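You operate a simulated robot arm through the tools that you are given. There is no shell and no other tool. Be economical: measure what you need, move in short steps, check, and stop when the job is done.

You are at the controls of a simulated two-armed robot. One attempt, no reset.

JOB
Put the glue brush from the top of the tool trolley in the clear bucket. Then fetch the 6 cable end from the cleaning counter top and set it on the top of the loading bench. Then put the sanding block on the top of the beech table away on the top of the steel bench. Then fetch the black ankle strap and set it on top of the black seat pad. Then take the grey footplate and leave it on the top of the kit bench. Then take the short purple roller and leave it on top of the black curl pad. Then take the green nylon brush on the top of the beech table and put it away on the top of the steel bench. Then put the red nylon brush on the top of the beech table away on the shelf under the kit bench. Then put the load card on the top of the beech table away on the tray at upright b. Then close the bench drawer. Then take the air nozzle and leave it on the coiled band. Then take the blue-handled jug on the top of the kit bench and put it away on the cleaning counter top. Then take the small teal plate and put it on the side table top. The order counts. Set down upright: short purple roller, load card, blue-handled jug.

The check looks at the end state, three seconds after you hand in, the way a careful person would. Anything else that was tipped, shoved, dropped, spilled or broken makes it a failure.

ROBOT AND FRAMES
Two 7-joint arms with fingered hands on one trunk, on a base that drives. Base frame: it is fixed to the floor where the robot stands at the start and does not move with it; the origin is under the middle of the robot, x ahead of it, y to its left, z up. Lengths are in mm, angles in rad, forces in N, time in s.
The left shoulder is at the start at [70, 169, 1168], the right one opposite. Places, roughly: air nozzle (5x5x10 cm) [-7000, -300, 900]; bench drawer [-5000, 500, 600]; black ankle strap (5x17x4 cm) [-4500, 600, 800]; black curl pad (29x13x4 cm) [-6100, -2600, 500]; blue-handled jug [-5250, 750, 750]; bucket (25x22x29 cm) [800, -1900, 1000]; cable end [-2750, 750, 750]; cleaning counter top [-2800, 800, 900]; coiled band (7x7x3 cm) [-4500, 800, 800]; glue brush (3x3x16 cm) [700, 100, 900]; green nylon brush (9x5x6 cm) [-5100, -1300, 800]; grey footplate (27x9x6 cm) [-6400, -2700, 900]; load card [-4750, -1250, 750]; red nylon brush (9x5x6 cm) [-4700, -1300, 800]; sanding block [-5000, -1000, 750]; seat pad (26x20x5 cm) [-4900, -1200, 800]; shelf under the kit bench [-3900, 800, 300]; short purple roller (7x7x14 cm) [-5100, -1600, 900]; side table top [-1800, 900, 800]; small teal plate (8x8x3 cm) [-3800, 900, 800]; top of the kit bench [-4500, 800, 800]; top of the loading bench [-1700, -1400, 800]; top of the steel bench [600, -1100, 800]; tray at upright B [-2500, -6300, 900]. Payload 3.4 kg a hand.
The TCP of each hand is the grasp point between the finger pads, 23 mm short of the fingertips. In the tool frame z runs along the fingers and y along their closing line. Largest opening 116 mm; the body of the gripper starts 65 mm behind the TCP. The gripper is a hand of 4 fingers: y runs from the thumb to the fingers, the wrist lies at [0, 0, -211] in the tool frame.
Orientation is told as [roll, pitch, yaw] about the base's x, y, z axes, in that order, counted from this pose: with the fingers straight down and closing along the base's y, the tool's x points along the base's -x, its y along +y and its z along -z.

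CONTROLS
- The arms move only by the tool drive_tool. It takes "left_commands", "right_commands" or both (then of equal length, played together; a hand with none holds still); each is a list that holds one entry, the list of rows, each a list of 6 numbers: the shift along the tool's x, y, z in units of 200 mm (1.0 is 200 mm), then the turn, a rotation vector about the tool's x, y, z in units of 180 degrees (1.0 is 180 degrees). In form: [[[x, y, z, rx, ry, rz], ...]]. A call has 1 to 10 rows; each row is the pose to reach, as a shift and turn from the pose commanded when the call began, along the tool's axes at that moment. A call with a number of a shift or a turn outside -1 to 1 is refused whole. Rows are played at 5 a second. More than 50 mm and 0.15 rad between two rows, and nothing of the call is played. A pose out of reach is approached as far as the arm can. The call stops where the force on the tool passes 40 N (or 10 N more than at its start, if that is more) or the arm is blocked; 0.2 s more then pass. In this call time passes only in rows, and 0.2 s behind the last. It gives the time, the measured TCP pose, the force on the tool (base axes), the opening and the grip force at its end, in the units of the frame above (readings bear some noise), with the torque about the TCP (base axes, N m) and any sound that the robot's microphone picked up.
- Cameras (640 x 400 px; columns grow to the right, rows downward): "scene" is now at [124, -28.5, 1388.7]; the picture's right is [-0.26, -0.97, 0.00], its down [-0.68, 0.18, -0.71] and it looks along [0.68, -0.18, -0.71] (base axes); focal length 262 px, centre (320, 200). "left" rides on the left gripper at [-69, 1, -90] in its tool frame; the picture's right is [-0.01, -1.00, 0.00], its down [0.79, -0.01, -0.61] and it looks along [0.61, -0.01, 0.79] (tool axes); focal length 251 px, centre (320, 200). "right" rides on the right gripper at [69, 1, -90] in its tool frame; the picture's right is [-0.01, 1.00, 0.00], its down [-0.80, -0.01, -0.61] and it looks along [-0.61, -0.01, 0.80] (tool axes); focal length 251 px, centre (320, 200). There is no depth. A picture from a camera that has moved, and an enlarged one, comes with that camera's place and axes in the base frame and with its lens. The place of the scene camera against the robot may be out by one fixed shift of up to 12 mm in any direction.
- capture(camera): a new picture of that camera. The clock stands still meanwhile.
- move_column(by): slides the trunk up (or, below 0, down) by that many mm; the arms and the scene camera ride with it, the base frame stays. It gives what a move gives, with no picture.
- drive_base(legs): drives the robot by 1 to 6 legs, each [ahead, left, turn to the left] in mm, mm and rad, along the robot's own axes; the way and the turn of a leg run together, so that a leg with both is an arc; at most 1500 mm and 3.142 rad a leg. The arms and the cameras ride along, it lands a little off, and it stops where it bumps. It gives what a move gives.
- curl_fingers(finger1, finger2, finger3, thumb_bend, hand): sets how far each is bent, from 0 (flat) to 100 (curled in); at 30 the hand is open as for a grip, at 70 the pads meet at the TCP. One left out holds its place. A second passes; each finger stops where it meets its share of the squeeze, and holds until it gets a number again. It is the only way to open and close the hand. It gives what a move gives, with no picture; readings hold the bend of each and the force on the fingers (four entries, about 0 where the hand has none), thumb and palm.
- aim_head(pan, tilt): turns the head with the scene camera to pan (to the left, within 1.501 rad either way) and tilt (down, from -0.506 to 1.204), counted from straight ahead of the robot. It gives what a move gives.
- zoom(camera, box): a new picture of the part [left, top, right, bottom] of that camera's present view, enlarged. The clock stands still meanwhile.
- hand_in(): hands the job in; it is judged then, once.

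Work in short steps. Places have to be worked out from the pictures, the camera data and where the tool is seen: move nearer, look again, correct. Check each grasp and each placing, and mend what went wrong. You have 577 turns and 370 pictures in all, those below and enlarged ones among them. Open the grippers and draw the arms clear of the work before you hand the job in, unless the task says otherwise; then end with one line.

The tools are called by a JSON object that holds its "op" and its "data". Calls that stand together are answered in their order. drive_tool: Moves the arms, as the interface text tells. Its arguments: {"type":"object","properties":{"left_commands":{"type":"array","items":{"type":"array","items":{"type":"array","items":{"type":"number"}}}},"right_commands":{"type":"array","items":{"type":"array","items":{"type":"array","items":{"type":"number"}}}}},"required":[]} The other tools are called the same way: move_column (by) slides the trunk up or down; curl_fingers (finger1, finger2, finger3, thumb_bend, hand) moves the fingers one by one; drive_base (legs) drives the base; aim_head (pan, tilt) turns the head that bears the scene camera; capture (camera) takes a picture; zoom (camera, box) takes an enlarged picture of a part of a camera's view; hand_in () hands the job in.

At the start:

```text
time_s: 0.0
left_position: [473.5, 0.8, 1184.4]
left_tool_rot: [0.001, -0.001, 0.002]
left_wrist_force: [1.2, -0.5, -0.2]
left_wrist_torque: [0.02, -0.01, 0.01]
left_gripper_width: 116.1
left_finger_force: 0.2
left_shape: jaw
left_bend: [30.0, 30.0, 30.0, 30.0]
left_finger forces: [0.0, 0.0, 0.1, 0.0, 0.0, 0.0]
right_position: [399.7, -380.5, 1077.9]
right_tool_rot: [0.0, 0.0, 0.001]
right_wrist_force: [0.3, 0.3, 0.0]
right_wrist_torque: [-0.02, 0.01, 0.02]
right_gripper_width: 116.1
right_finger_force: 0.1
right_shape: jaw
right_bend: [30.0, 30.0, 30.0, 30.0]
right_finger forces: [0.0, 0.0, 0.0, 0.0, 0.0, 0.0]
trunk travel left (down, up): [-675.0, 265.0]
robot x, y, heading: [2.7, -2.6, 0.004]
head pan, tilt: [-0.262, 0.785]
```

scene: 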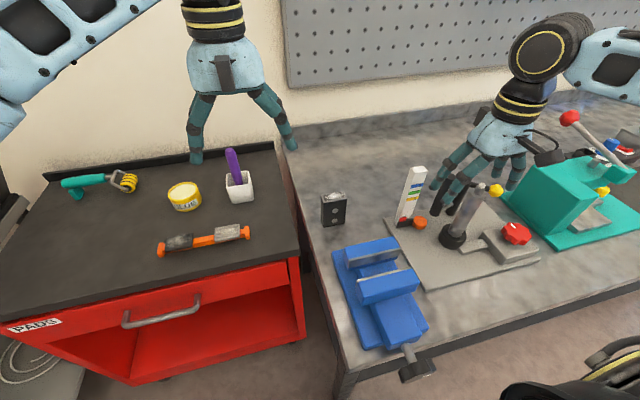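
right: 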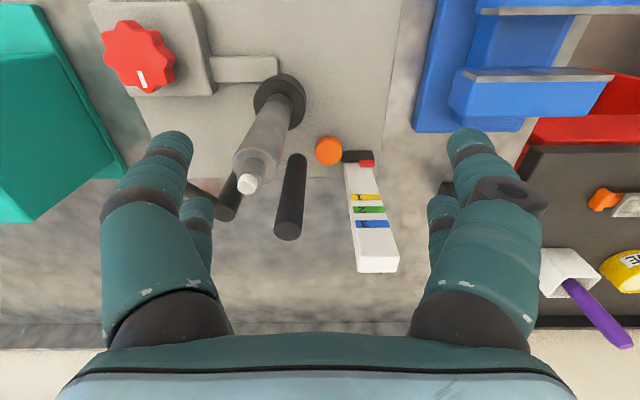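
left: 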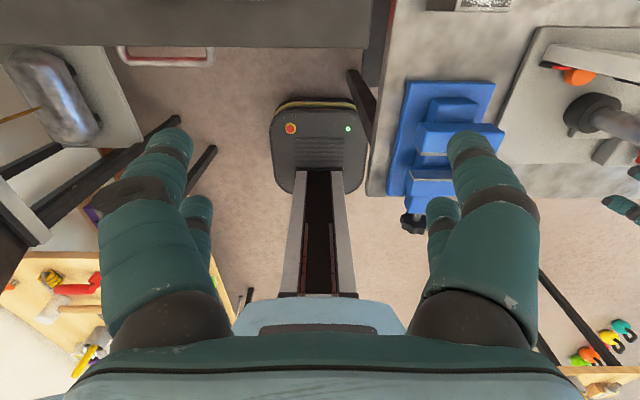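

The glue brush seems to be the purple stick standing in a white cup on the trolley. I'll zoom in on it to judge its geometry.

{"op": "zoom", "data": {"camera": "scene", "box": [140, 120, 300, 220]}}

{"op": "aim_head", "data": {"pan": -1.2, "tilt": 0.5}}

{"op": "capture", "data": {"camera": "scene"}}

```text
4.00 times, centred on (220, 170) of scene
camera zoom: at [124.0, -28.5, 1388.7], right [-0.26, -0.97, 0.0], down [-0.68, 0.18, -0.71], along [0.68, -0.18, -0.71], focal length 1048 px, centre (720, 320)
```

zoom: 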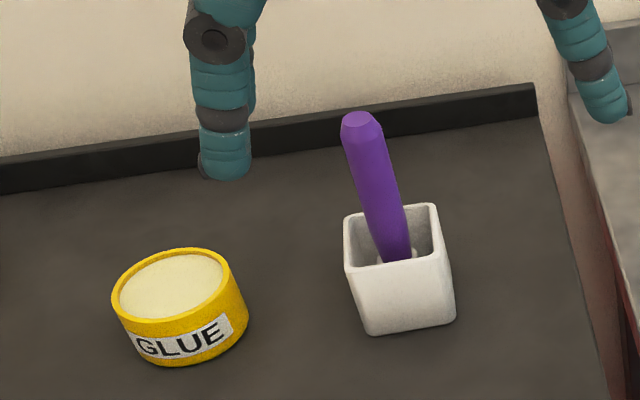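

```text
time_s: 1.2
left_position: [472.9, 0.9, 1183.6]
left_tool_rot: [0.001, 0.001, 0.0]
left_wrist_force: [0.2, 0.8, -0.4]
left_wrist_torque: [-0.01, -0.02, 0.02]
left_gripper_width: 116.1
left_finger_force: 0.0
left_shape: jaw
left_bend: [30.0, 30.0, 30.0, 30.0]
left_finger forces: [0.0, 0.1, 0.1, 0.0, 0.0, 0.0]
right_position: [398.3, -381.8, 1078.3]
right_tool_rot: [-0.001, -0.001, 0.0]
right_wrist_force: [0.5, 0.3, -0.6]
right_wrist_torque: [-0.03, 0.01, -0.01]
right_gripper_width: 115.8
right_finger_force: 0.0
right_shape: jaw
right_bend: [30.0, 30.0, 30.0, 30.0]
right_finger forces: [0.0, 0.0, 0.1, 0.0, 0.0, 0.1]
trunk travel left (down, up): [-675.0, 265.0]
robot x, y, heading: [4.2, 1.8, -0.004]
head pan, tilt: [-1.201, 0.499]
```

```text
365 pictures are left
camera scene: at [78.4, -92.3, 1413.5], right [-0.93, -0.36, 0.0], down [-0.17, 0.45, -0.88], along [0.32, -0.82, -0.48], focal length 262 px, centre (320, 200)
```

scene: 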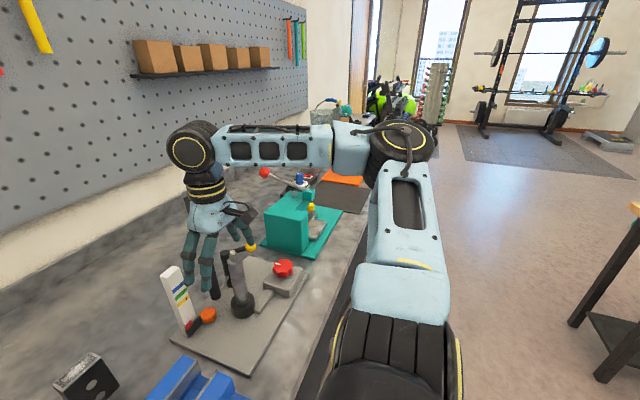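

The brush leans slightly in its cup. Before driving nearer, I'll look at the surroundings of the base: front-left and down.

{"op": "aim_head", "data": {"pan": 0.5, "tilt": 0.9}}

{"op": "capture", "data": {"camera": "scene"}}

{"op": "aim_head", "data": {"pan": 1.4, "tilt": 0.6}}

{"op": "capture", "data": {"camera": "scene"}}

```text
time_s: 3.0
left_position: [473.8, 0.2, 1183.0]
left_tool_rot: [0.0, -0.001, -0.002]
left_wrist_force: [0.2, -0.1, 0.3]
left_wrist_torque: [0.0, 0.0, -0.01]
left_gripper_width: 115.9
left_finger_force: 0.1
left_shape: jaw
left_bend: [30.0, 30.0, 30.0, 30.0]
left_finger forces: [0.1, 0.0, 0.0, 0.0, 0.0, 0.1]
right_position: [399.3, -380.6, 1077.6]
right_tool_rot: [-0.001, -0.001, 0.001]
right_wrist_force: [-0.4, 0.4, 0.5]
right_wrist_torque: [0.01, 0.03, -0.05]
right_gripper_width: 115.7
right_finger_force: 0.0
right_shape: jaw
right_bend: [30.0, 30.0, 30.0, 30.0]
right_finger forces: [0.0, 0.0, 0.0, 0.1, 0.0, 0.0]
trunk travel left (down, up): [-675.0, 265.0]
robot x, y, heading: [3.0, -0.1, -0.001]
head pan, tilt: [0.499, 0.901]
```

```text
364 pictures are left
camera scene: at [111.7, 28.6, 1379.7], right [0.48, -0.88, 0.0], down [-0.69, -0.37, -0.62], along [0.55, 0.3, -0.78], focal length 262 px, centre (320, 200)
```

scene: 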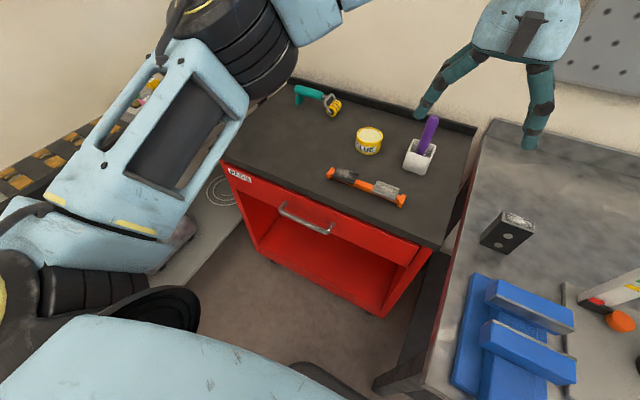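

```text
time_s: 4.2
left_position: [472.9, 0.4, 1184.5]
left_tool_rot: [-0.001, -0.001, 0.001]
left_wrist_force: [0.2, -0.7, -0.1]
left_wrist_torque: [0.0, 0.02, 0.02]
left_gripper_width: 115.7
left_finger_force: 0.1
left_shape: jaw
left_bend: [30.0, 30.0, 30.0, 30.0]
left_finger forces: [0.1, 0.0, 0.0, 0.0, 0.0, 0.0]
right_position: [398.7, -380.8, 1077.9]
right_tool_rot: [-0.001, -0.001, -0.001]
right_wrist_force: [0.2, 0.0, -0.4]
right_wrist_torque: [-0.04, 0.05, -0.02]
right_gripper_width: 115.9
right_finger_force: 0.0
right_shape: jaw
right_bend: [30.0, 30.0, 30.0, 30.0]
right_finger forces: [0.0, 0.1, 0.0, 0.1, 0.0, 0.0]
trunk travel left (down, up): [-675.0, 265.0]
robot x, y, heading: [-1.7, 1.5, 0.001]
head pan, tilt: [1.4, 0.6]
```

```text
363 pictures are left
camera scene: at [60.6, 79.5, 1404.4], right [0.99, -0.17, 0.0], down [-0.1, -0.56, -0.82], along [0.14, 0.81, -0.57], focal length 262 px, centre (320, 200)
```

scene: 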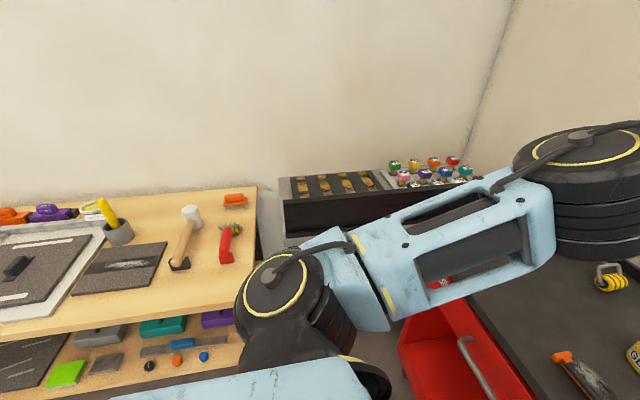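

Robot needs to move left past the bench leg and nearer to the trolley. I raise the trunk first so that the hands clear the bench items, then drive.

{"op": "move_column", "data": {"by": 120}}

{"op": "drive_base", "data": {"legs": [[0, 130, 0], [120, 0, 0]]}}

{"op": "capture", "data": {"camera": "left"}}

{"op": "aim_head", "data": {"pan": 0.0, "tilt": 0.9}}

{"op": "capture", "data": {"camera": "scene"}}

```text
time_s: 5.7
left_position: [473.8, -0.1, 1303.9]
left_tool_rot: [0.0, 0.001, 0.0]
left_wrist_force: [-1.1, -1.0, 0.7]
left_wrist_torque: [-0.01, 0.03, 0.02]
left_gripper_width: 115.9
left_finger_force: 0.0
left_shape: jaw
left_bend: [30.0, 30.0, 30.0, 30.0]
left_finger forces: [0.1, 0.0, 0.0, 0.1, 0.0, 0.1]
right_position: [399.6, -381.0, 1198.3]
right_tool_rot: [0.001, -0.001, 0.0]
right_wrist_force: [-0.4, -0.2, 0.4]
right_wrist_torque: [-0.04, 0.01, -0.01]
right_gripper_width: 115.8
right_finger_force: 0.0
right_shape: jaw
right_bend: [30.0, 30.0, 30.0, 30.0]
right_finger forces: [0.0, 0.0, 0.0, 0.0, 0.1, 0.0]
trunk travel left (down, up): [-795.0, 145.0]
robot x, y, heading: [0.8, -1.1, -0.003]
head pan, tilt: [1.4, 0.6]
```

```text
time_s: 7.8
left_position: [590.6, 130.6, 1304.5]
left_tool_rot: [-0.001, -0.002, -0.003]
left_wrist_force: [0.1, -1.4, 0.2]
left_wrist_torque: [-0.01, -0.01, 0.03]
left_gripper_width: 115.9
left_finger_force: 0.1
left_shape: jaw
left_bend: [30.0, 30.0, 30.0, 30.0]
left_finger forces: [0.0, 0.0, 0.1, 0.0, 0.0, 0.0]
right_position: [517.3, -250.8, 1200.4]
right_tool_rot: [0.002, -0.003, 0.0]
right_wrist_force: [0.3, 0.4, -0.7]
right_wrist_torque: [-0.03, -0.03, -0.03]
right_gripper_width: 115.8
right_finger_force: 0.0
right_shape: jaw
right_bend: [30.0, 30.0, 30.0, 30.0]
right_finger forces: [0.1, 0.0, 0.0, 0.0, 0.0, 0.0]
trunk travel left (down, up): [-795.0, 145.0]
robot x, y, heading: [117.4, 126.9, -0.003]
head pan, tilt: [1.4, 0.6]
```

```text
362 pictures are left
camera left: at [658.4, 132.2, 1395.1], right [0.01, -1.0, 0.0], down [-0.8, -0.01, 0.6], along [-0.6, -0.01, -0.8], focal length 251 px, centre (320, 200)
```

left: 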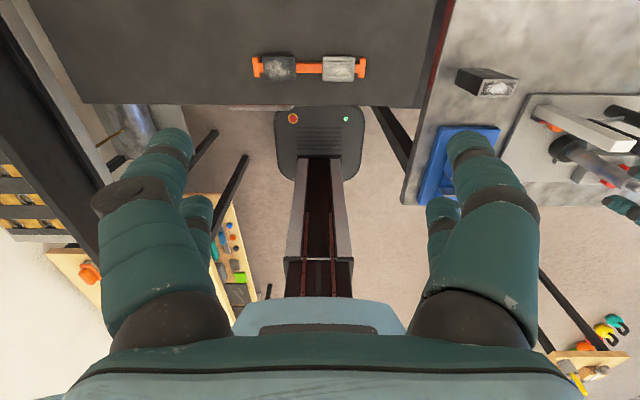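

```text
time_s: 9.3
left_position: [595.3, 129.4, 1303.5]
left_tool_rot: [0.001, -0.001, -0.001]
left_wrist_force: [-0.5, 0.7, -0.1]
left_wrist_torque: [0.01, -0.01, -0.01]
left_gripper_width: 115.9
left_finger_force: 0.1
left_shape: jaw
left_bend: [30.0, 30.0, 30.0, 30.0]
left_finger forces: [0.0, 0.1, 0.1, 0.0, 0.0, 0.0]
right_position: [518.7, -250.8, 1198.2]
right_tool_rot: [0.0, 0.001, 0.0]
right_wrist_force: [-0.6, -0.4, -0.5]
right_wrist_torque: [0.03, 0.01, -0.02]
right_gripper_width: 116.0
right_finger_force: 0.0
right_shape: jaw
right_bend: [30.0, 30.0, 30.0, 30.0]
right_finger forces: [0.1, 0.1, 0.0, 0.1, 0.0, 0.0]
trunk travel left (down, up): [-795.0, 145.0]
robot x, y, heading: [119.9, 131.6, 0.002]
head pan, tilt: [0.0, 0.901]
```

```text
361 pictures are left
camera scene: at [241.1, 121.8, 1499.6], right [0.0, -1.0, 0.0], down [-0.78, 0.0, -0.62], along [0.62, 0.0, -0.78], focal length 262 px, centre (320, 200)
```

scene: 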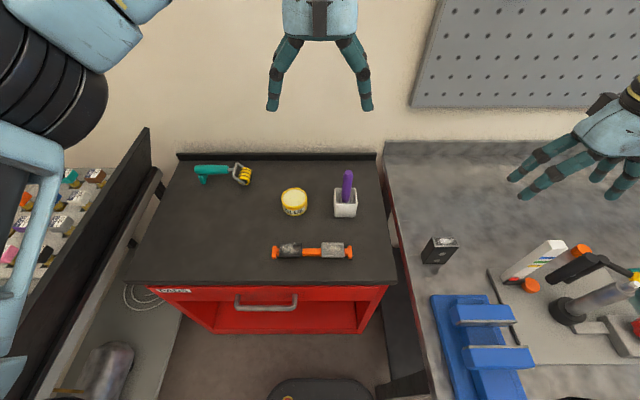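

Triangulated: cup foot about (699, 50, 840), handle top about (732, 49, 1000). Moving the left hand above it.

{"op": "drive_tool", "data": {"left_commands": [[[-0.12, -0.08, 0.15, 0, 0, 0], [-0.24, -0.16, 0.3, 0, 0, 0], [-0.36, -0.24, 0.45, 0, 0, 0], [-0.5, -0.32, 0.6, 0, 0, 0], [-0.63, -0.4, 0.75, 0, 0, 0]]]}}

{"op": "capture", "data": {"camera": "left"}}

{"op": "capture", "data": {"camera": "scene"}}

```text
time_s: 10.5
left_position: [680.9, 75.9, 1180.7]
left_tool_rot: [0.001, 0.002, -0.003]
left_wrist_force: [-0.1, 0.2, -0.6]
left_wrist_torque: [0.02, 0.03, -0.01]
left_gripper_width: 116.0
left_finger_force: 0.1
left_shape: jaw
left_bend: [30.0, 30.0, 30.0, 30.0]
left_finger forces: [0.0, 0.0, 0.0, 0.1, 0.0, 0.0]
left hand out of reach, approached as far as the arm can: row 4, 5
right_position: [518.8, -249.9, 1197.7]
right_tool_rot: [-0.001, 0.001, 0.0]
right_wrist_force: [0.3, -0.3, -0.7]
right_wrist_torque: [-0.01, 0.02, 0.0]
right_gripper_width: 116.1
right_finger_force: 0.1
right_shape: jaw
right_bend: [30.0, 30.0, 30.0, 30.0]
right_finger forces: [0.1, 0.1, 0.0, 0.0, 0.0, 0.1]
trunk travel left (down, up): [-795.0, 145.0]
robot x, y, heading: [116.3, 124.5, -0.002]
head pan, tilt: [0.0, 0.901]
```

```text
360 pictures are left
camera left: at [748.5, 77.4, 1270.6], right [0.01, -1.0, 0.0], down [-0.8, -0.01, 0.61], along [-0.61, 0.0, -0.8], focal length 251 px, centre (320, 200)
```

left: 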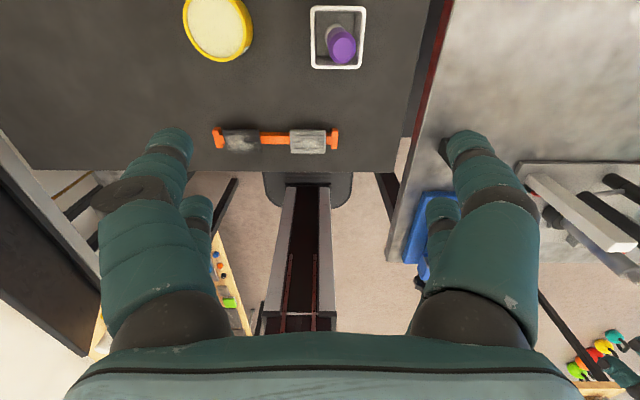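

```text
359 pictures are left
camera scene: at [241.0, 122.7, 1499.6], right [0.0, -1.0, 0.0], down [-0.78, 0.0, -0.62], along [0.62, 0.0, -0.78], focal length 262 px, centre (320, 200)
```

scene: 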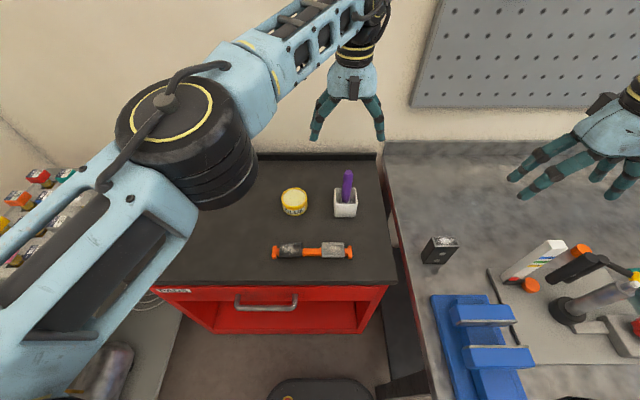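

The reach ends about 40 mm short, so I'll drive 90 mm nearer. The base front should still be about 60 mm from the trolley.

{"op": "drive_base", "data": {"legs": [[90, 0, 0]]}}

{"op": "move_column", "data": {"by": -90}}

{"op": "capture", "data": {"camera": "scene"}}

```text
time_s: 11.6
left_position: [770.2, 76.3, 1180.9]
left_tool_rot: [0.0, -0.003, -0.003]
left_wrist_force: [0.5, -0.4, -0.2]
left_wrist_torque: [-0.01, 0.03, 0.01]
left_gripper_width: 115.8
left_finger_force: 0.1
left_shape: jaw
left_bend: [30.0, 30.0, 30.0, 30.0]
left_finger forces: [0.1, 0.0, 0.1, 0.0, 0.0, 0.0]
right_position: [607.7, -249.4, 1198.9]
right_tool_rot: [-0.001, -0.002, -0.003]
right_wrist_force: [-0.7, -0.4, -0.6]
right_wrist_torque: [0.01, 0.02, 0.0]
right_gripper_width: 115.9
right_finger_force: 0.1
right_shape: jaw
right_bend: [30.0, 30.0, 30.0, 30.0]
right_finger forces: [0.0, 0.0, 0.0, 0.0, 0.0, 0.0]
trunk travel left (down, up): [-795.0, 145.0]
robot x, y, heading: [209.6, 131.2, -0.004]
head pan, tilt: [0.0, 0.901]
```

```text
time_s: 12.9
left_position: [771.5, 77.1, 1092.0]
left_tool_rot: [0.0, 0.0, -0.001]
left_wrist_force: [0.2, 0.6, 0.8]
left_wrist_torque: [-0.01, -0.01, 0.02]
left_gripper_width: 115.9
left_finger_force: 0.0
left_shape: jaw
left_bend: [30.0, 30.0, 30.0, 30.0]
left_finger forces: [0.0, 0.0, 0.0, 0.0, 0.0, 0.0]
right_position: [610.3, -249.3, 1108.9]
right_tool_rot: [-0.002, 0.001, -0.001]
right_wrist_force: [-0.1, -0.3, -1.0]
right_wrist_torque: [0.01, -0.02, -0.01]
right_gripper_width: 115.9
right_finger_force: 0.0
right_shape: jaw
right_bend: [30.0, 30.0, 30.0, 30.0]
right_finger forces: [0.0, 0.0, 0.0, 0.0, 0.0, 0.0]
trunk travel left (down, up): [-705.0, 235.0]
robot x, y, heading: [208.3, 132.1, -0.001]
head pan, tilt: [0.0, 0.901]
```

```text
358 pictures are left
camera scene: at [332.4, 123.9, 1409.6], right [0.0, -1.0, 0.0], down [-0.78, 0.0, -0.62], along [0.62, 0.0, -0.78], focal length 262 px, centre (320, 200)
```

scene: 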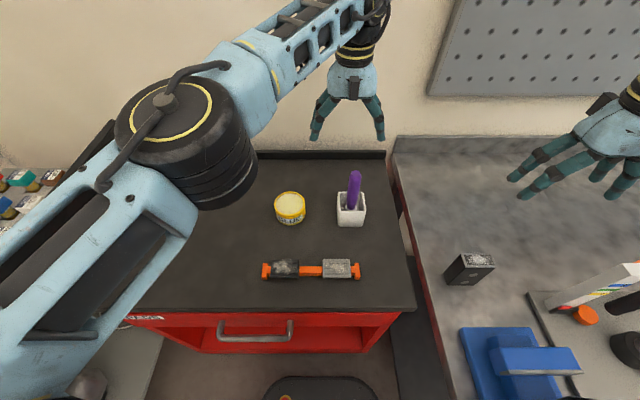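

I'll move in xy above the handle first (handle around (726, 48)).

{"op": "drive_tool", "data": {"left_commands": [[[0.12, -0.07, 0, 0, 0, 0], [0.235, -0.145, 0, 0, 0, 0]]]}}

```text
time_s: 13.5
left_position: [724.3, 46.7, 1090.6]
left_tool_rot: [0.001, 0.001, -0.002]
left_wrist_force: [0.4, 0.0, 0.1]
left_wrist_torque: [0.0, -0.02, 0.01]
left_gripper_width: 116.0
left_finger_force: 0.0
left_shape: jaw
left_bend: [30.0, 30.0, 30.0, 30.0]
left_finger forces: [0.1, 0.1, 0.0, 0.1, 0.0, 0.0]
right_position: [609.4, -250.9, 1109.0]
right_tool_rot: [0.004, 0.0, -0.002]
right_wrist_force: [0.3, -0.2, 0.0]
right_wrist_torque: [0.03, 0.0, 0.02]
right_gripper_width: 115.6
right_finger_force: 0.0
right_shape: jaw
right_bend: [30.0, 30.0, 30.0, 30.0]
right_finger forces: [0.1, 0.0, 0.1, 0.1, 0.0, 0.0]
trunk travel left (down, up): [-705.0, 235.0]
robot x, y, heading: [208.7, 133.0, -0.005]
head pan, tilt: [0.0, 0.901]
```

The command starts from the reached pose, good. I'll take a picture from the hand camera to check the alignment.

{"op": "capture", "data": {"camera": "left"}}

{"op": "zoom", "data": {"camera": "scene", "box": [270, 80, 430, 240]}}

```text
357 pictures are left
camera left: at [792.2, 49.0, 1180.5], right [0.01, -1.0, 0.0], down [-0.8, -0.01, 0.61], along [-0.61, 0.0, -0.8], focal length 251 px, centre (320, 200)
```

left: 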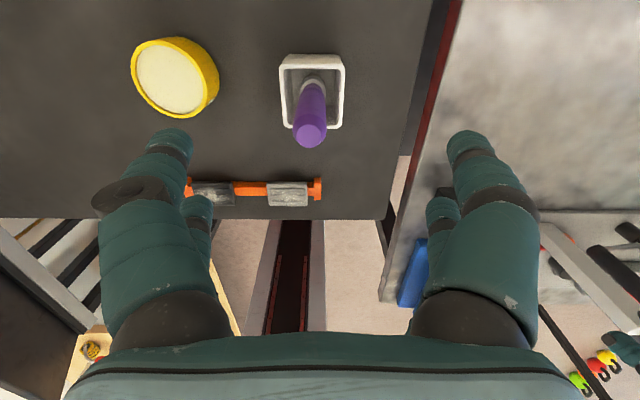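

```text
2.50 times, centred on (350, 160) of scene
camera zoom: at [331.2, 123.1, 1409.7], right [0.0, -1.0, 0.0], down [-0.78, 0.0, -0.62], along [0.62, 0.0, -0.78], focal length 655 px, centre (245, 300)
```

zoom: 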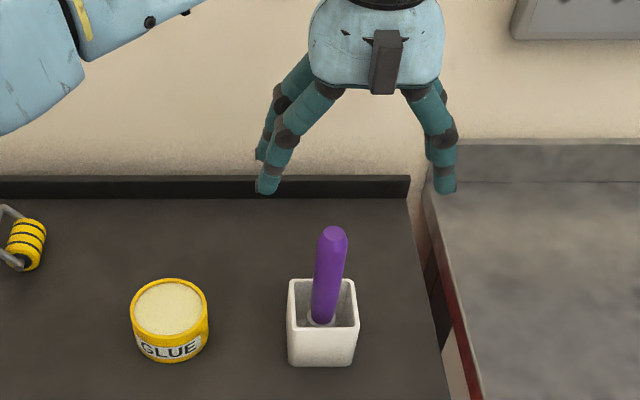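

The hand camera puts the handle near (717, 55), vertical. I'll descend along it to z about 955.

{"op": "drive_tool", "data": {"left_commands": [[[0.035, 0.04, 0.2, 0, 0, 0], [0.035, 0.04, 0.42, 0, 0, 0], [0.035, 0.04, 0.56, 0, 0, 0], [0.035, 0.04, 0.67, 0, 0, 0]]]}}

{"op": "capture", "data": {"camera": "left"}}

{"op": "zoom", "data": {"camera": "scene", "box": [270, 100, 430, 260]}}

```text
time_s: 14.5
left_position: [719.2, 56.6, 956.8]
left_tool_rot: [-0.001, 0.001, -0.002]
left_wrist_force: [-0.1, -0.5, 0.5]
left_wrist_torque: [0.03, -0.01, -0.02]
left_gripper_width: 115.8
left_finger_force: 0.0
left_shape: jaw
left_bend: [30.0, 30.0, 30.0, 30.0]
left_finger forces: [0.1, 0.0, 0.0, 0.0, 0.0, 0.0]
right_position: [610.9, -251.0, 1108.9]
right_tool_rot: [-0.001, 0.0, -0.002]
right_wrist_force: [0.6, -0.7, 0.0]
right_wrist_torque: [-0.01, 0.03, -0.03]
right_gripper_width: 115.9
right_finger_force: 0.1
right_shape: jaw
right_bend: [30.0, 30.0, 30.0, 30.0]
right_finger forces: [0.0, 0.0, 0.0, 0.1, 0.1, 0.0]
trunk travel left (down, up): [-705.0, 235.0]
robot x, y, heading: [210.3, 130.9, -0.002]
head pan, tilt: [0.0, 0.901]
```

```text
355 pictures are left
camera left: at [786.6, 57.2, 1046.7], right [0.01, -1.0, 0.0], down [-0.8, -0.01, 0.61], along [-0.61, 0.0, -0.8], focal length 251 px, centre (320, 200)
```

left: 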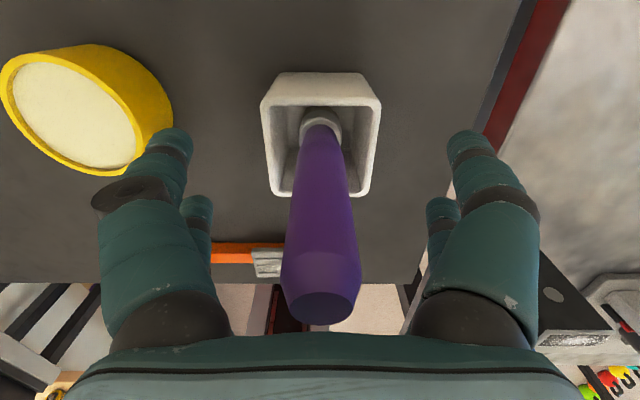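

```text
2.50 times, centred on (350, 180) of scene
camera zoom: at [332.3, 124.3, 1409.6], right [0.0, -1.0, 0.0], down [-0.78, 0.0, -0.62], along [0.62, 0.0, -0.78], focal length 655 px, centre (245, 250)
```

zoom: 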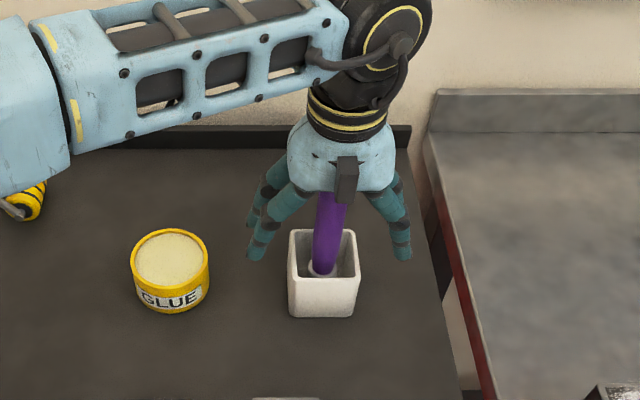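

Handle is centred between the fingers. Closing the hand.

{"op": "curl_fingers", "data": {"hand": "left", "finger1": 68, "finger2": 68, "finger3": 68, "thumb_bend": 68}}

{"op": "move_column", "data": {"by": 130}}

{"op": "capture", "data": {"camera": "left"}}

{"op": "capture", "data": {"camera": "scene"}}

```text
time_s: 15.5
left_position: [718.8, 54.7, 956.8]
left_tool_rot: [-0.001, -0.001, -0.002]
left_wrist_force: [-0.1, -0.2, -0.3]
left_wrist_torque: [0.01, 0.02, -0.03]
left_gripper_width: 7.1
left_finger_force: 0.1
left_shape: fingers
left_bend: [68.0, 68.0, 68.0, 68.0]
left_finger forces: [0.0, 0.0, 0.0, 0.0, 0.0, 0.0]
right_position: [610.5, -249.5, 1108.0]
right_tool_rot: [0.0, 0.0, -0.003]
right_wrist_force: [0.4, 0.2, 0.0]
right_wrist_torque: [-0.03, 0.02, -0.02]
right_gripper_width: 115.8
right_finger_force: 0.1
right_shape: jaw
right_bend: [30.0, 30.0, 30.0, 30.0]
right_finger forces: [0.1, 0.0, 0.0, 0.0, 0.1, 0.1]
trunk travel left (down, up): [-705.0, 235.0]
robot x, y, heading: [214.1, 131.9, 0.001]
head pan, tilt: [0.0, 0.901]
```

```text
time_s: 17.1
left_position: [718.4, 54.8, 1087.0]
left_tool_rot: [0.0, 0.002, -0.003]
left_wrist_force: [0.1, 0.2, 0.5]
left_wrist_torque: [-0.01, -0.03, 0.0]
left_gripper_width: 7.2
left_finger_force: 0.1
left_shape: fingers
left_bend: [68.0, 68.0, 68.0, 68.0]
left_finger forces: [0.0, 0.1, 0.1, 0.1, 0.0, 0.0]
right_position: [610.3, -249.3, 1238.4]
right_tool_rot: [-0.002, 0.0, -0.003]
right_wrist_force: [-0.1, -0.3, 0.4]
right_wrist_torque: [0.0, -0.04, 0.03]
right_gripper_width: 115.7
right_finger_force: 0.0
right_shape: jaw
right_bend: [30.0, 30.0, 30.0, 30.0]
right_finger forces: [0.1, 0.0, 0.1, 0.0, 0.1, 0.0]
trunk travel left (down, up): [-835.0, 105.0]
robot x, y, heading: [211.1, 129.7, -0.0]
head pan, tilt: [0.0, 0.901]
```

```text
353 pictures are left
camera left: at [786.5, 56.9, 1177.0], right [0.01, -1.0, 0.0], down [-0.8, -0.01, 0.61], along [-0.61, 0.0, -0.8], focal length 251 px, centre (320, 200)
```

left: 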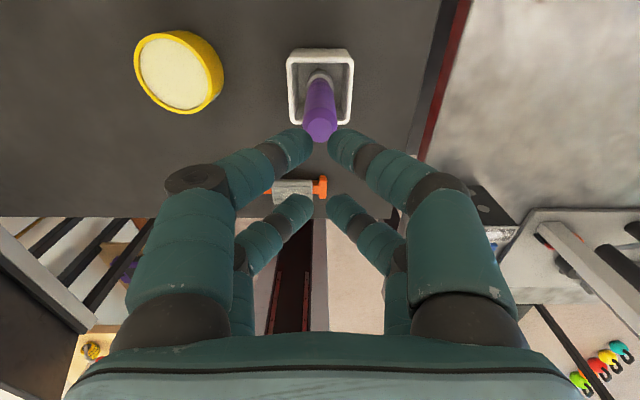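

```text
352 pictures are left
camera scene: at [332.1, 123.8, 1539.6], right [0.0, -1.0, 0.0], down [-0.78, 0.0, -0.62], along [0.62, 0.0, -0.78], focal length 262 px, centre (320, 200)
```

scene: 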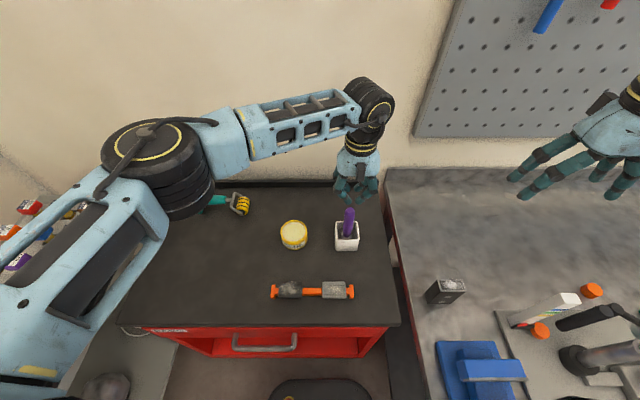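

The grip closed on nothing: the brush stands in the cup and the fingers passed on either side of it, as the hand has two pairs with a gap between. I need to know which finger is which, so I'll open just finger1 and finger3 and look.

{"op": "curl_fingers", "data": {"hand": "left", "finger1": 30, "thumb_bend": 50}}

{"op": "capture", "data": {"camera": "left"}}

```text
time_s: 18.1
left_position: [718.3, 55.8, 1087.8]
left_tool_rot: [0.001, 0.0, -0.002]
left_wrist_force: [-0.5, -0.9, 0.1]
left_wrist_torque: [0.02, 0.02, 0.04]
left_gripper_width: 87.3
left_finger_force: 0.1
left_shape: fingers
left_bend: [30.0, 68.0, 68.0, 50.0]
left_finger forces: [0.1, 0.1, 0.1, 0.1, 0.1, 0.0]
right_position: [609.2, -250.5, 1238.3]
right_tool_rot: [0.0, 0.002, -0.002]
right_wrist_force: [-1.2, -0.3, 0.7]
right_wrist_torque: [-0.04, 0.0, 0.01]
right_gripper_width: 115.9
right_finger_force: 0.1
right_shape: jaw
right_bend: [30.0, 30.0, 30.0, 30.0]
right_finger forces: [0.0, 0.1, 0.0, 0.0, 0.1, 0.1]
trunk travel left (down, up): [-835.0, 105.0]
robot x, y, heading: [209.3, 128.1, -0.004]
head pan, tilt: [0.0, 0.901]
```

```text
351 pictures are left
camera left: at [786.3, 57.0, 1177.1], right [0.01, -1.0, 0.0], down [-0.8, -0.01, 0.61], along [-0.61, 0.0, -0.8], focal length 251 px, centre (320, 200)
```

left: 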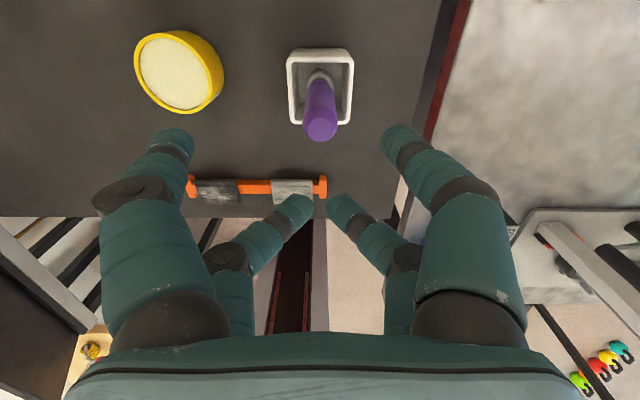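

Front pair is finger1 with the thumb; it lies about 19 mm to the +x side of the TCP. I'll use that pair: open, shift the TCP to x≈696, and go down again.

{"op": "curl_fingers", "data": {"hand": "left", "finger1": 30, "finger2": 30, "finger3": 30, "thumb_bend": 30}}

{"op": "drive_tool", "data": {"left_commands": [[[0.112, 0, 0, 0, 0, 0]]]}}

{"op": "move_column", "data": {"by": -135}}

{"op": "capture", "data": {"camera": "left"}}

```text
time_s: 19.1
left_position: [717.9, 55.5, 1086.8]
left_tool_rot: [-0.001, 0.001, 0.0]
left_wrist_force: [0.1, 1.0, 0.8]
left_wrist_torque: [0.04, -0.02, 0.01]
left_gripper_width: 116.2
left_finger_force: 0.0
left_shape: fingers
left_bend: [30.0, 30.0, 30.0, 30.0]
left_finger forces: [0.0, 0.0, 0.0, 0.0, 0.0, 0.0]
right_position: [609.9, -250.2, 1238.4]
right_tool_rot: [0.0, 0.0, -0.001]
right_wrist_force: [0.1, -0.3, 0.5]
right_wrist_torque: [0.04, 0.01, -0.01]
right_gripper_width: 116.0
right_finger_force: 0.1
right_shape: jaw
right_bend: [30.0, 30.0, 30.0, 30.0]
right_finger forces: [0.0, 0.0, 0.0, 0.1, 0.0, 0.2]
trunk travel left (down, up): [-835.0, 105.0]
robot x, y, heading: [212.8, 131.4, 0.001]
head pan, tilt: [0.0, 0.901]
```

```text
time_s: 19.4
left_position: [695.0, 56.0, 1087.6]
left_tool_rot: [-0.001, -0.003, -0.002]
left_wrist_force: [-0.3, 0.2, -0.4]
left_wrist_torque: [0.0, -0.06, 0.02]
left_gripper_width: 116.8
left_finger_force: 0.0
left_shape: fingers
left_bend: [30.0, 30.0, 30.0, 30.0]
left_finger forces: [0.1, 0.0, 0.0, 0.0, 0.0, 0.0]
right_position: [608.6, -249.9, 1239.1]
right_tool_rot: [0.0, -0.001, -0.001]
right_wrist_force: [-0.9, -0.3, 0.0]
right_wrist_torque: [0.04, -0.04, -0.03]
right_gripper_width: 115.8
right_finger_force: 0.0
right_shape: jaw
right_bend: [30.0, 30.0, 30.0, 30.0]
right_finger forces: [0.0, 0.0, 0.0, 0.0, 0.0, 0.1]
trunk travel left (down, up): [-835.0, 105.0]
robot x, y, heading: [209.1, 130.8, -0.003]
head pan, tilt: [0.0, 0.901]
```

```text
time_s: 21.1
left_position: [696.2, 54.2, 952.3]
left_tool_rot: [-0.001, -0.001, -0.003]
left_wrist_force: [0.2, -0.4, -0.5]
left_wrist_torque: [-0.02, 0.0, 0.01]
left_gripper_width: 116.6
left_finger_force: 0.1
left_shape: fingers
left_bend: [30.0, 30.0, 30.0, 30.0]
left_finger forces: [0.0, 0.0, 0.0, 0.0, 0.1, 0.0]
right_position: [609.2, -249.8, 1103.9]
right_tool_rot: [0.001, -0.002, 0.0]
right_wrist_force: [-0.2, -0.8, -0.9]
right_wrist_torque: [0.03, -0.01, -0.02]
right_gripper_width: 116.0
right_finger_force: 0.0
right_shape: jaw
right_bend: [30.0, 30.0, 30.0, 30.0]
right_finger forces: [0.0, 0.0, 0.0, 0.0, 0.1, 0.0]
trunk travel left (down, up): [-700.0, 240.0]
robot x, y, heading: [212.0, 130.6, -0.003]
head pan, tilt: [0.0, 0.901]
```

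```text
350 pictures are left
camera left: at [762.9, 56.5, 1042.2], right [0.01, -1.0, 0.0], down [-0.8, -0.01, 0.61], along [-0.61, 0.0, -0.8], focal length 251 px, centre (320, 200)
```

left: 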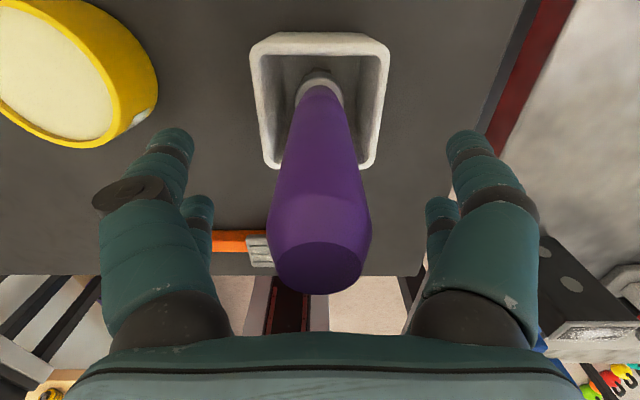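

Brush now sits in line with the front pair. Closing finger1 and thumb.

{"op": "curl_fingers", "data": {"hand": "left", "finger1": 70, "thumb_bend": 70}}

{"op": "capture", "data": {"camera": "left"}}

```text
time_s: 22.1
left_position: [695.4, 54.7, 952.1]
left_tool_rot: [-0.001, 0.0, -0.002]
left_wrist_force: [-0.9, -0.6, 0.2]
left_wrist_torque: [-0.01, 0.02, 0.0]
left_gripper_width: 18.7
left_finger_force: 5.9
left_shape: fingers
left_bend: [63.0, 30.0, 30.0, 65.0]
left_finger forces: [5.4, 0.0, 0.0, 0.1, 5.3, 0.0]
right_position: [610.6, -248.6, 1102.8]
right_tool_rot: [0.0, 0.0, -0.002]
right_wrist_force: [-0.7, -0.6, -1.1]
right_wrist_torque: [-0.04, 0.05, 0.04]
right_gripper_width: 116.0
right_finger_force: 0.0
right_shape: jaw
right_bend: [30.0, 30.0, 30.0, 30.0]
right_finger forces: [0.0, 0.1, 0.0, 0.0, 0.0, 0.0]
trunk travel left (down, up): [-700.0, 240.0]
robot x, y, heading: [212.0, 132.9, -0.005]
head pan, tilt: [0.0, 0.901]
```

```text
349 pictures are left
camera left: at [763.0, 56.5, 1042.0], right [0.01, -1.0, 0.0], down [-0.8, -0.01, 0.61], along [-0.61, 0.0, -0.8], focal length 251 px, centre (320, 200)
```

left: 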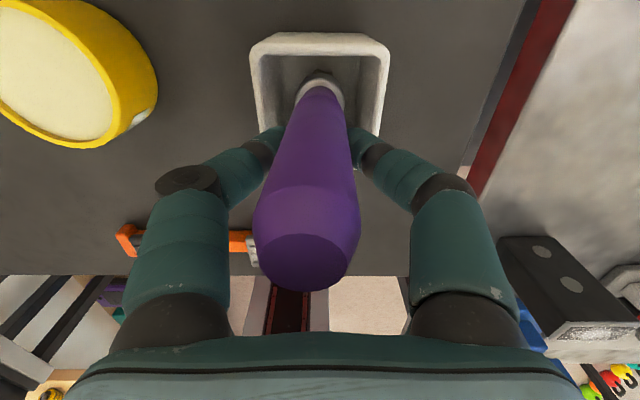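

Gripped with about 5 N. Lifting with the trunk.

{"op": "move_column", "data": {"by": 160}}

{"op": "capture", "data": {"camera": "left"}}

{"op": "capture", "data": {"camera": "scene"}}

```text
time_s: 23.9
left_position: [696.8, 55.4, 1112.2]
left_tool_rot: [-0.001, 0.0, -0.003]
left_wrist_force: [0.2, -0.8, 0.2]
left_wrist_torque: [0.0, 0.02, -0.01]
left_gripper_width: 18.7
left_finger_force: 5.5
left_shape: fingers
left_bend: [63.0, 30.0, 30.0, 65.0]
left_finger forces: [5.3, 0.1, 0.0, 0.0, 5.3, 0.0]
right_position: [610.0, -249.5, 1263.0]
right_tool_rot: [0.0, -0.001, -0.002]
right_wrist_force: [0.0, -0.2, 0.6]
right_wrist_torque: [0.04, 0.03, 0.01]
right_gripper_width: 116.3
right_finger_force: 0.0
right_shape: jaw
right_bend: [30.0, 30.0, 30.0, 30.0]
right_finger forces: [0.1, 0.0, 0.1, 0.0, 0.1, 0.0]
trunk travel left (down, up): [-860.0, 80.0]
robot x, y, heading: [212.4, 129.2, -0.005]
head pan, tilt: [0.0, 0.901]
```

```text
348 pictures are left
camera left: at [763.1, 56.4, 1201.9], right [0.01, -1.0, 0.0], down [-0.8, -0.01, 0.61], along [-0.61, 0.0, -0.8], focal length 251 px, centre (320, 200)
```

left: 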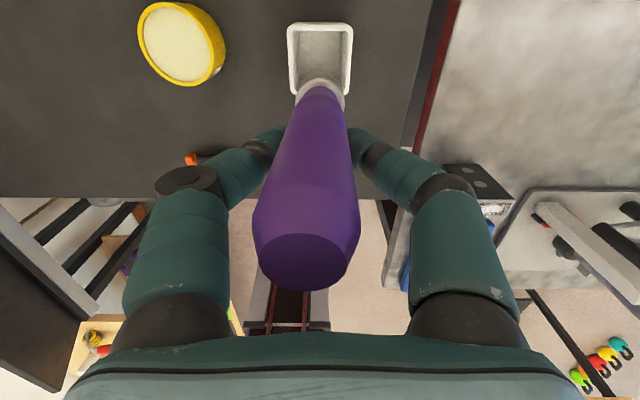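

```text
347 pictures are left
camera scene: at [332.1, 123.8, 1564.6], right [0.0, -1.0, 0.0], down [-0.78, 0.0, -0.62], along [0.62, 0.0, -0.78], focal length 262 px, centre (320, 200)
```

scene: 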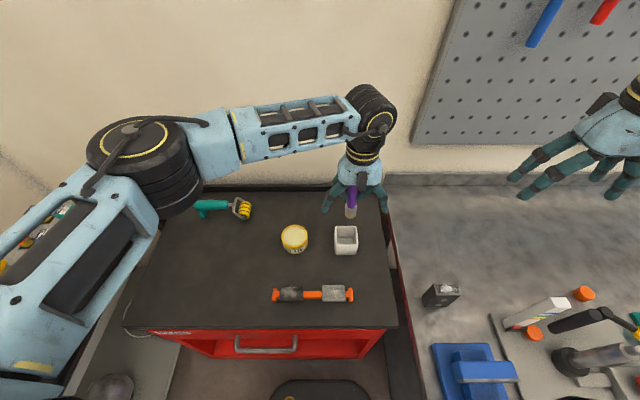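

Brush is out and the cup stands. The red press lever knob works out near (540, -777, 1073), so I'll back off to x≈-150 and strafe right along the bench with the hands raised.

{"op": "move_column", "data": {"by": 75}}

{"op": "drive_base", "data": {"legs": [[-370, 0, 0], [0, -1000, 0]]}}

{"op": "aim_head", "data": {"pan": -0.9, "tilt": 0.4}}

{"op": "capture", "data": {"camera": "scene"}}

```text
time_s: 25.0
left_position: [695.2, 55.1, 1187.4]
left_tool_rot: [-0.001, 0.0, -0.001]
left_wrist_force: [-0.3, -1.1, -0.5]
left_wrist_torque: [0.0, 0.02, 0.03]
left_gripper_width: 18.7
left_finger_force: 5.2
left_shape: fingers
left_bend: [63.0, 30.0, 30.0, 65.0]
left_finger forces: [5.3, 0.0, 0.1, 0.1, 5.3, 0.0]
right_position: [609.6, -249.4, 1337.9]
right_tool_rot: [0.001, 0.001, -0.001]
right_wrist_force: [0.1, 0.8, -0.5]
right_wrist_torque: [-0.02, 0.04, 0.0]
right_gripper_width: 116.0
right_finger_force: 0.1
right_shape: jaw
right_bend: [30.0, 30.0, 30.0, 30.0]
right_finger forces: [0.1, 0.0, 0.0, 0.0, 0.0, 0.0]
trunk travel left (down, up): [-935.0, 5.0]
robot x, y, heading: [212.7, 130.2, -0.002]
head pan, tilt: [0.0, 0.901]
```

```text
time_s: 32.2
left_position: [320.2, -959.2, 1187.2]
left_tool_rot: [-0.002, 0.0, -0.014]
left_wrist_force: [-0.7, -0.6, -1.3]
left_wrist_torque: [0.0, 0.02, 0.03]
left_gripper_width: 18.7
left_finger_force: 5.0
left_shape: fingers
left_bend: [63.0, 30.0, 30.0, 65.0]
left_finger forces: [5.3, 0.0, 0.0, 0.1, 5.3, 0.0]
right_position: [230.4, -1263.3, 1337.8]
right_tool_rot: [0.001, -0.001, -0.013]
right_wrist_force: [-0.3, 0.3, -0.4]
right_wrist_torque: [-0.03, -0.05, 0.02]
right_gripper_width: 115.9
right_finger_force: 0.1
right_shape: jaw
right_bend: [30.0, 30.0, 30.0, 30.0]
right_finger forces: [0.1, 0.1, 0.0, 0.1, 0.1, 0.0]
trunk travel left (down, up): [-935.0, 5.0]
robot x, y, heading: [-160.8, -875.3, -0.014]
head pan, tilt: [0.0, 0.901]
```

```text
time_s: 33.4
left_position: [319.2, -961.1, 1187.5]
left_tool_rot: [0.0, 0.0, -0.015]
left_wrist_force: [-0.1, -0.2, -0.9]
left_wrist_torque: [0.0, -0.01, 0.01]
left_gripper_width: 18.9
left_finger_force: 5.7
left_shape: fingers
left_bend: [63.0, 30.0, 30.0, 65.0]
left_finger forces: [5.4, 0.0, 0.0, 0.0, 5.3, 0.0]
right_position: [230.6, -1264.6, 1338.7]
right_tool_rot: [-0.001, -0.001, -0.014]
right_wrist_force: [-0.7, 0.9, 0.0]
right_wrist_torque: [0.01, -0.02, 0.02]
right_gripper_width: 115.7
right_finger_force: 0.0
right_shape: jaw
right_bend: [30.0, 30.0, 30.0, 30.0]
right_finger forces: [0.0, 0.0, 0.1, 0.1, 0.0, 0.0]
trunk travel left (down, up): [-935.0, 5.0]
robot x, y, heading: [-164.9, -875.5, -0.014]
head pan, tilt: [-0.901, 0.4]
```

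```text
346 pictures are left
camera scene: at [-61.9, -959.6, 1682.6], right [-0.79, -0.61, 0.0], down [-0.24, 0.31, -0.92], along [0.56, -0.73, -0.39], focal length 262 px, centre (320, 200)
```

scene: 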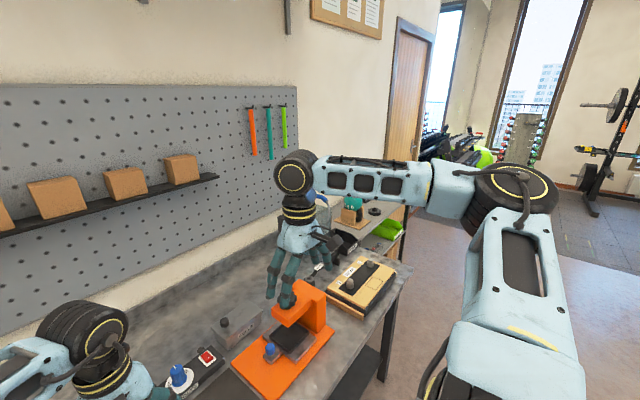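

The way along the bench is clear. Going on to y ≈ -1720.

{"op": "drive_base", "data": {"legs": [[0, -850, 0.014]]}}

{"op": "aim_head", "data": {"pan": -0.4, "tilt": 0.7}}

{"op": "capture", "data": {"camera": "scene"}}

```text
time_s: 37.9
left_position: [317.5, -1796.1, 1187.0]
left_tool_rot: [-0.002, -0.001, 0.004]
left_wrist_force: [0.7, -0.4, -0.1]
left_wrist_torque: [-0.03, -0.02, 0.01]
left_gripper_width: 18.6
left_finger_force: 5.5
left_shape: fingers
left_bend: [63.0, 30.0, 30.0, 65.0]
left_finger forces: [5.3, 0.0, 0.0, 0.0, 5.2, 0.1]
right_position: [231.7, -2101.9, 1339.9]
right_tool_rot: [0.0, 0.001, 0.004]
right_wrist_force: [0.4, -0.1, -0.4]
right_wrist_torque: [-0.01, -0.02, 0.03]
right_gripper_width: 116.2
right_finger_force: 0.0
right_shape: jaw
right_bend: [30.0, 30.0, 30.0, 30.0]
right_finger forces: [0.0, 0.0, 0.0, 0.0, 0.1, 0.0]
trunk travel left (down, up): [-935.0, 5.0]
robot x, y, heading: [-165.6, -1721.9, 0.006]
head pan, tilt: [-0.901, 0.4]
```

```text
time_s: 38.8
left_position: [317.0, -1797.8, 1187.8]
left_tool_rot: [-0.001, 0.0, 0.003]
left_wrist_force: [0.4, -0.6, 0.0]
left_wrist_torque: [-0.01, 0.01, 0.02]
left_gripper_width: 18.7
left_finger_force: 5.7
left_shape: fingers
left_bend: [63.0, 30.0, 30.0, 65.0]
left_finger forces: [5.4, 0.0, 0.0, 0.0, 5.3, 0.0]
right_position: [231.9, -2103.7, 1338.8]
right_tool_rot: [-0.001, 0.0, 0.001]
right_wrist_force: [-0.4, 0.1, -0.7]
right_wrist_torque: [-0.01, 0.0, 0.02]
right_gripper_width: 115.9
right_finger_force: 0.1
right_shape: jaw
right_bend: [30.0, 30.0, 30.0, 30.0]
right_finger forces: [0.0, 0.0, 0.1, 0.0, 0.1, 0.0]
trunk travel left (down, up): [-935.0, 5.0]
robot x, y, heading: [-170.3, -1722.5, 0.005]
head pan, tilt: [-0.4, 0.7]
```

```text
345 pictures are left
camera scene: at [-44.8, -1764.7, 1655.8], right [-0.39, -0.92, 0.0], down [-0.59, 0.25, -0.77], along [0.71, -0.3, -0.64], focal length 262 px, centre (320, 200)
```

scene: 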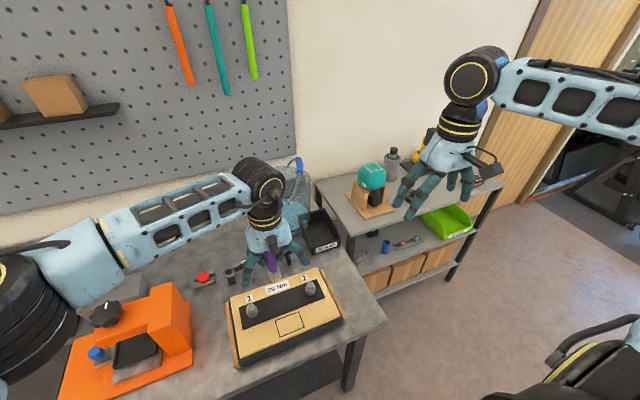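

The clear bucket seems to be behind my left hand at about (298, 200). I'll zoom there.

{"op": "zoom", "data": {"camera": "scene", "box": [220, 130, 380, 270]}}

{"op": "capture", "data": {"camera": "left"}}

```text
2.86 times, centred on (300, 200) of scene
camera zoom: at [-44.8, -1764.7, 1655.8], right [-0.39, -0.92, 0.0], down [-0.59, 0.25, -0.77], along [0.71, -0.3, -0.64], focal length 748 px, centre (377, 200)
```

zoom: 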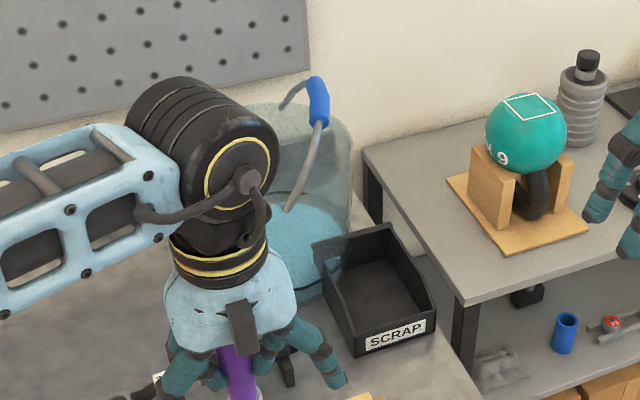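

```text
343 pictures are left
camera left: at [383.8, -1796.6, 1277.0], right [0.01, -1.0, 0.0], down [-0.8, -0.01, 0.61], along [-0.61, -0.01, -0.8], focal length 251 px, centre (320, 200)
```

left: 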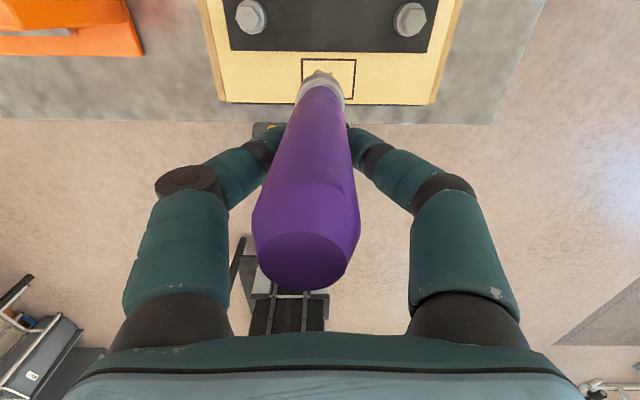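

Bucket has water in it and an upright bail with a blue grip. I raise the left hand and move it to the left so that the camera gets a free view.

{"op": "drive_tool", "data": {"left_commands": [[[0, 0.15, -0.15, 0, 0, 0], [0, 0.3, -0.3, 0, 0, 0], [0, 0.45, -0.45, 0, 0, 0], [0, 0.6, -0.6, 0, 0, 0], [0, 0.75, -0.7, 0, 0, 0]]]}}

{"op": "zoom", "data": {"camera": "scene", "box": [220, 110, 380, 270]}}

```text
time_s: 40.0
left_position: [316.6, -1646.7, 1326.5]
left_tool_rot: [-0.002, 0.0, 0.004]
left_wrist_force: [0.4, 0.1, -0.7]
left_wrist_torque: [-0.05, 0.0, 0.0]
left_gripper_width: 18.5
left_finger_force: 5.3
left_shape: fingers
left_bend: [63.0, 30.0, 30.0, 65.0]
left_finger forces: [5.3, 0.0, 0.1, 0.0, 5.3, 0.0]
right_position: [231.1, -2101.7, 1339.3]
right_tool_rot: [-0.002, 0.001, 0.004]
right_wrist_force: [-0.3, 1.5, -0.8]
right_wrist_torque: [-0.01, 0.01, 0.01]
right_gripper_width: 115.8
right_finger_force: 0.1
right_shape: jaw
right_bend: [30.0, 30.0, 30.0, 30.0]
right_finger forces: [0.1, 0.1, 0.0, 0.0, 0.1, 0.1]
trunk travel left (down, up): [-935.0, 5.0]
robot x, y, heading: [-167.9, -1722.7, 0.006]
head pan, tilt: [-0.4, 0.7]
```

```text
2.50 times, centred on (300, 190) of scene
camera zoom: at [-45.4, -1761.5, 1655.9], right [-0.39, -0.92, 0.0], down [-0.59, 0.25, -0.77], along [0.71, -0.3, -0.64], focal length 655 px, centre (370, 225)
```

zoom: 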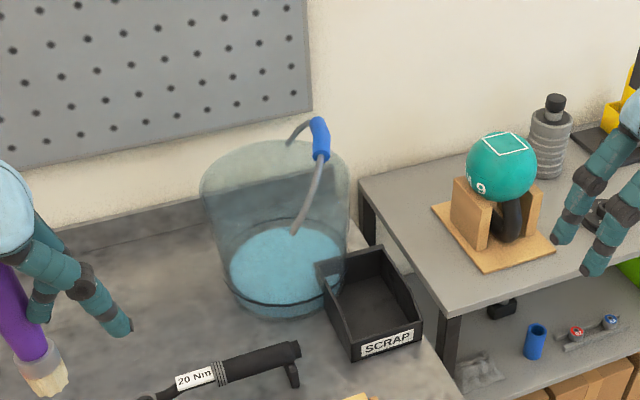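

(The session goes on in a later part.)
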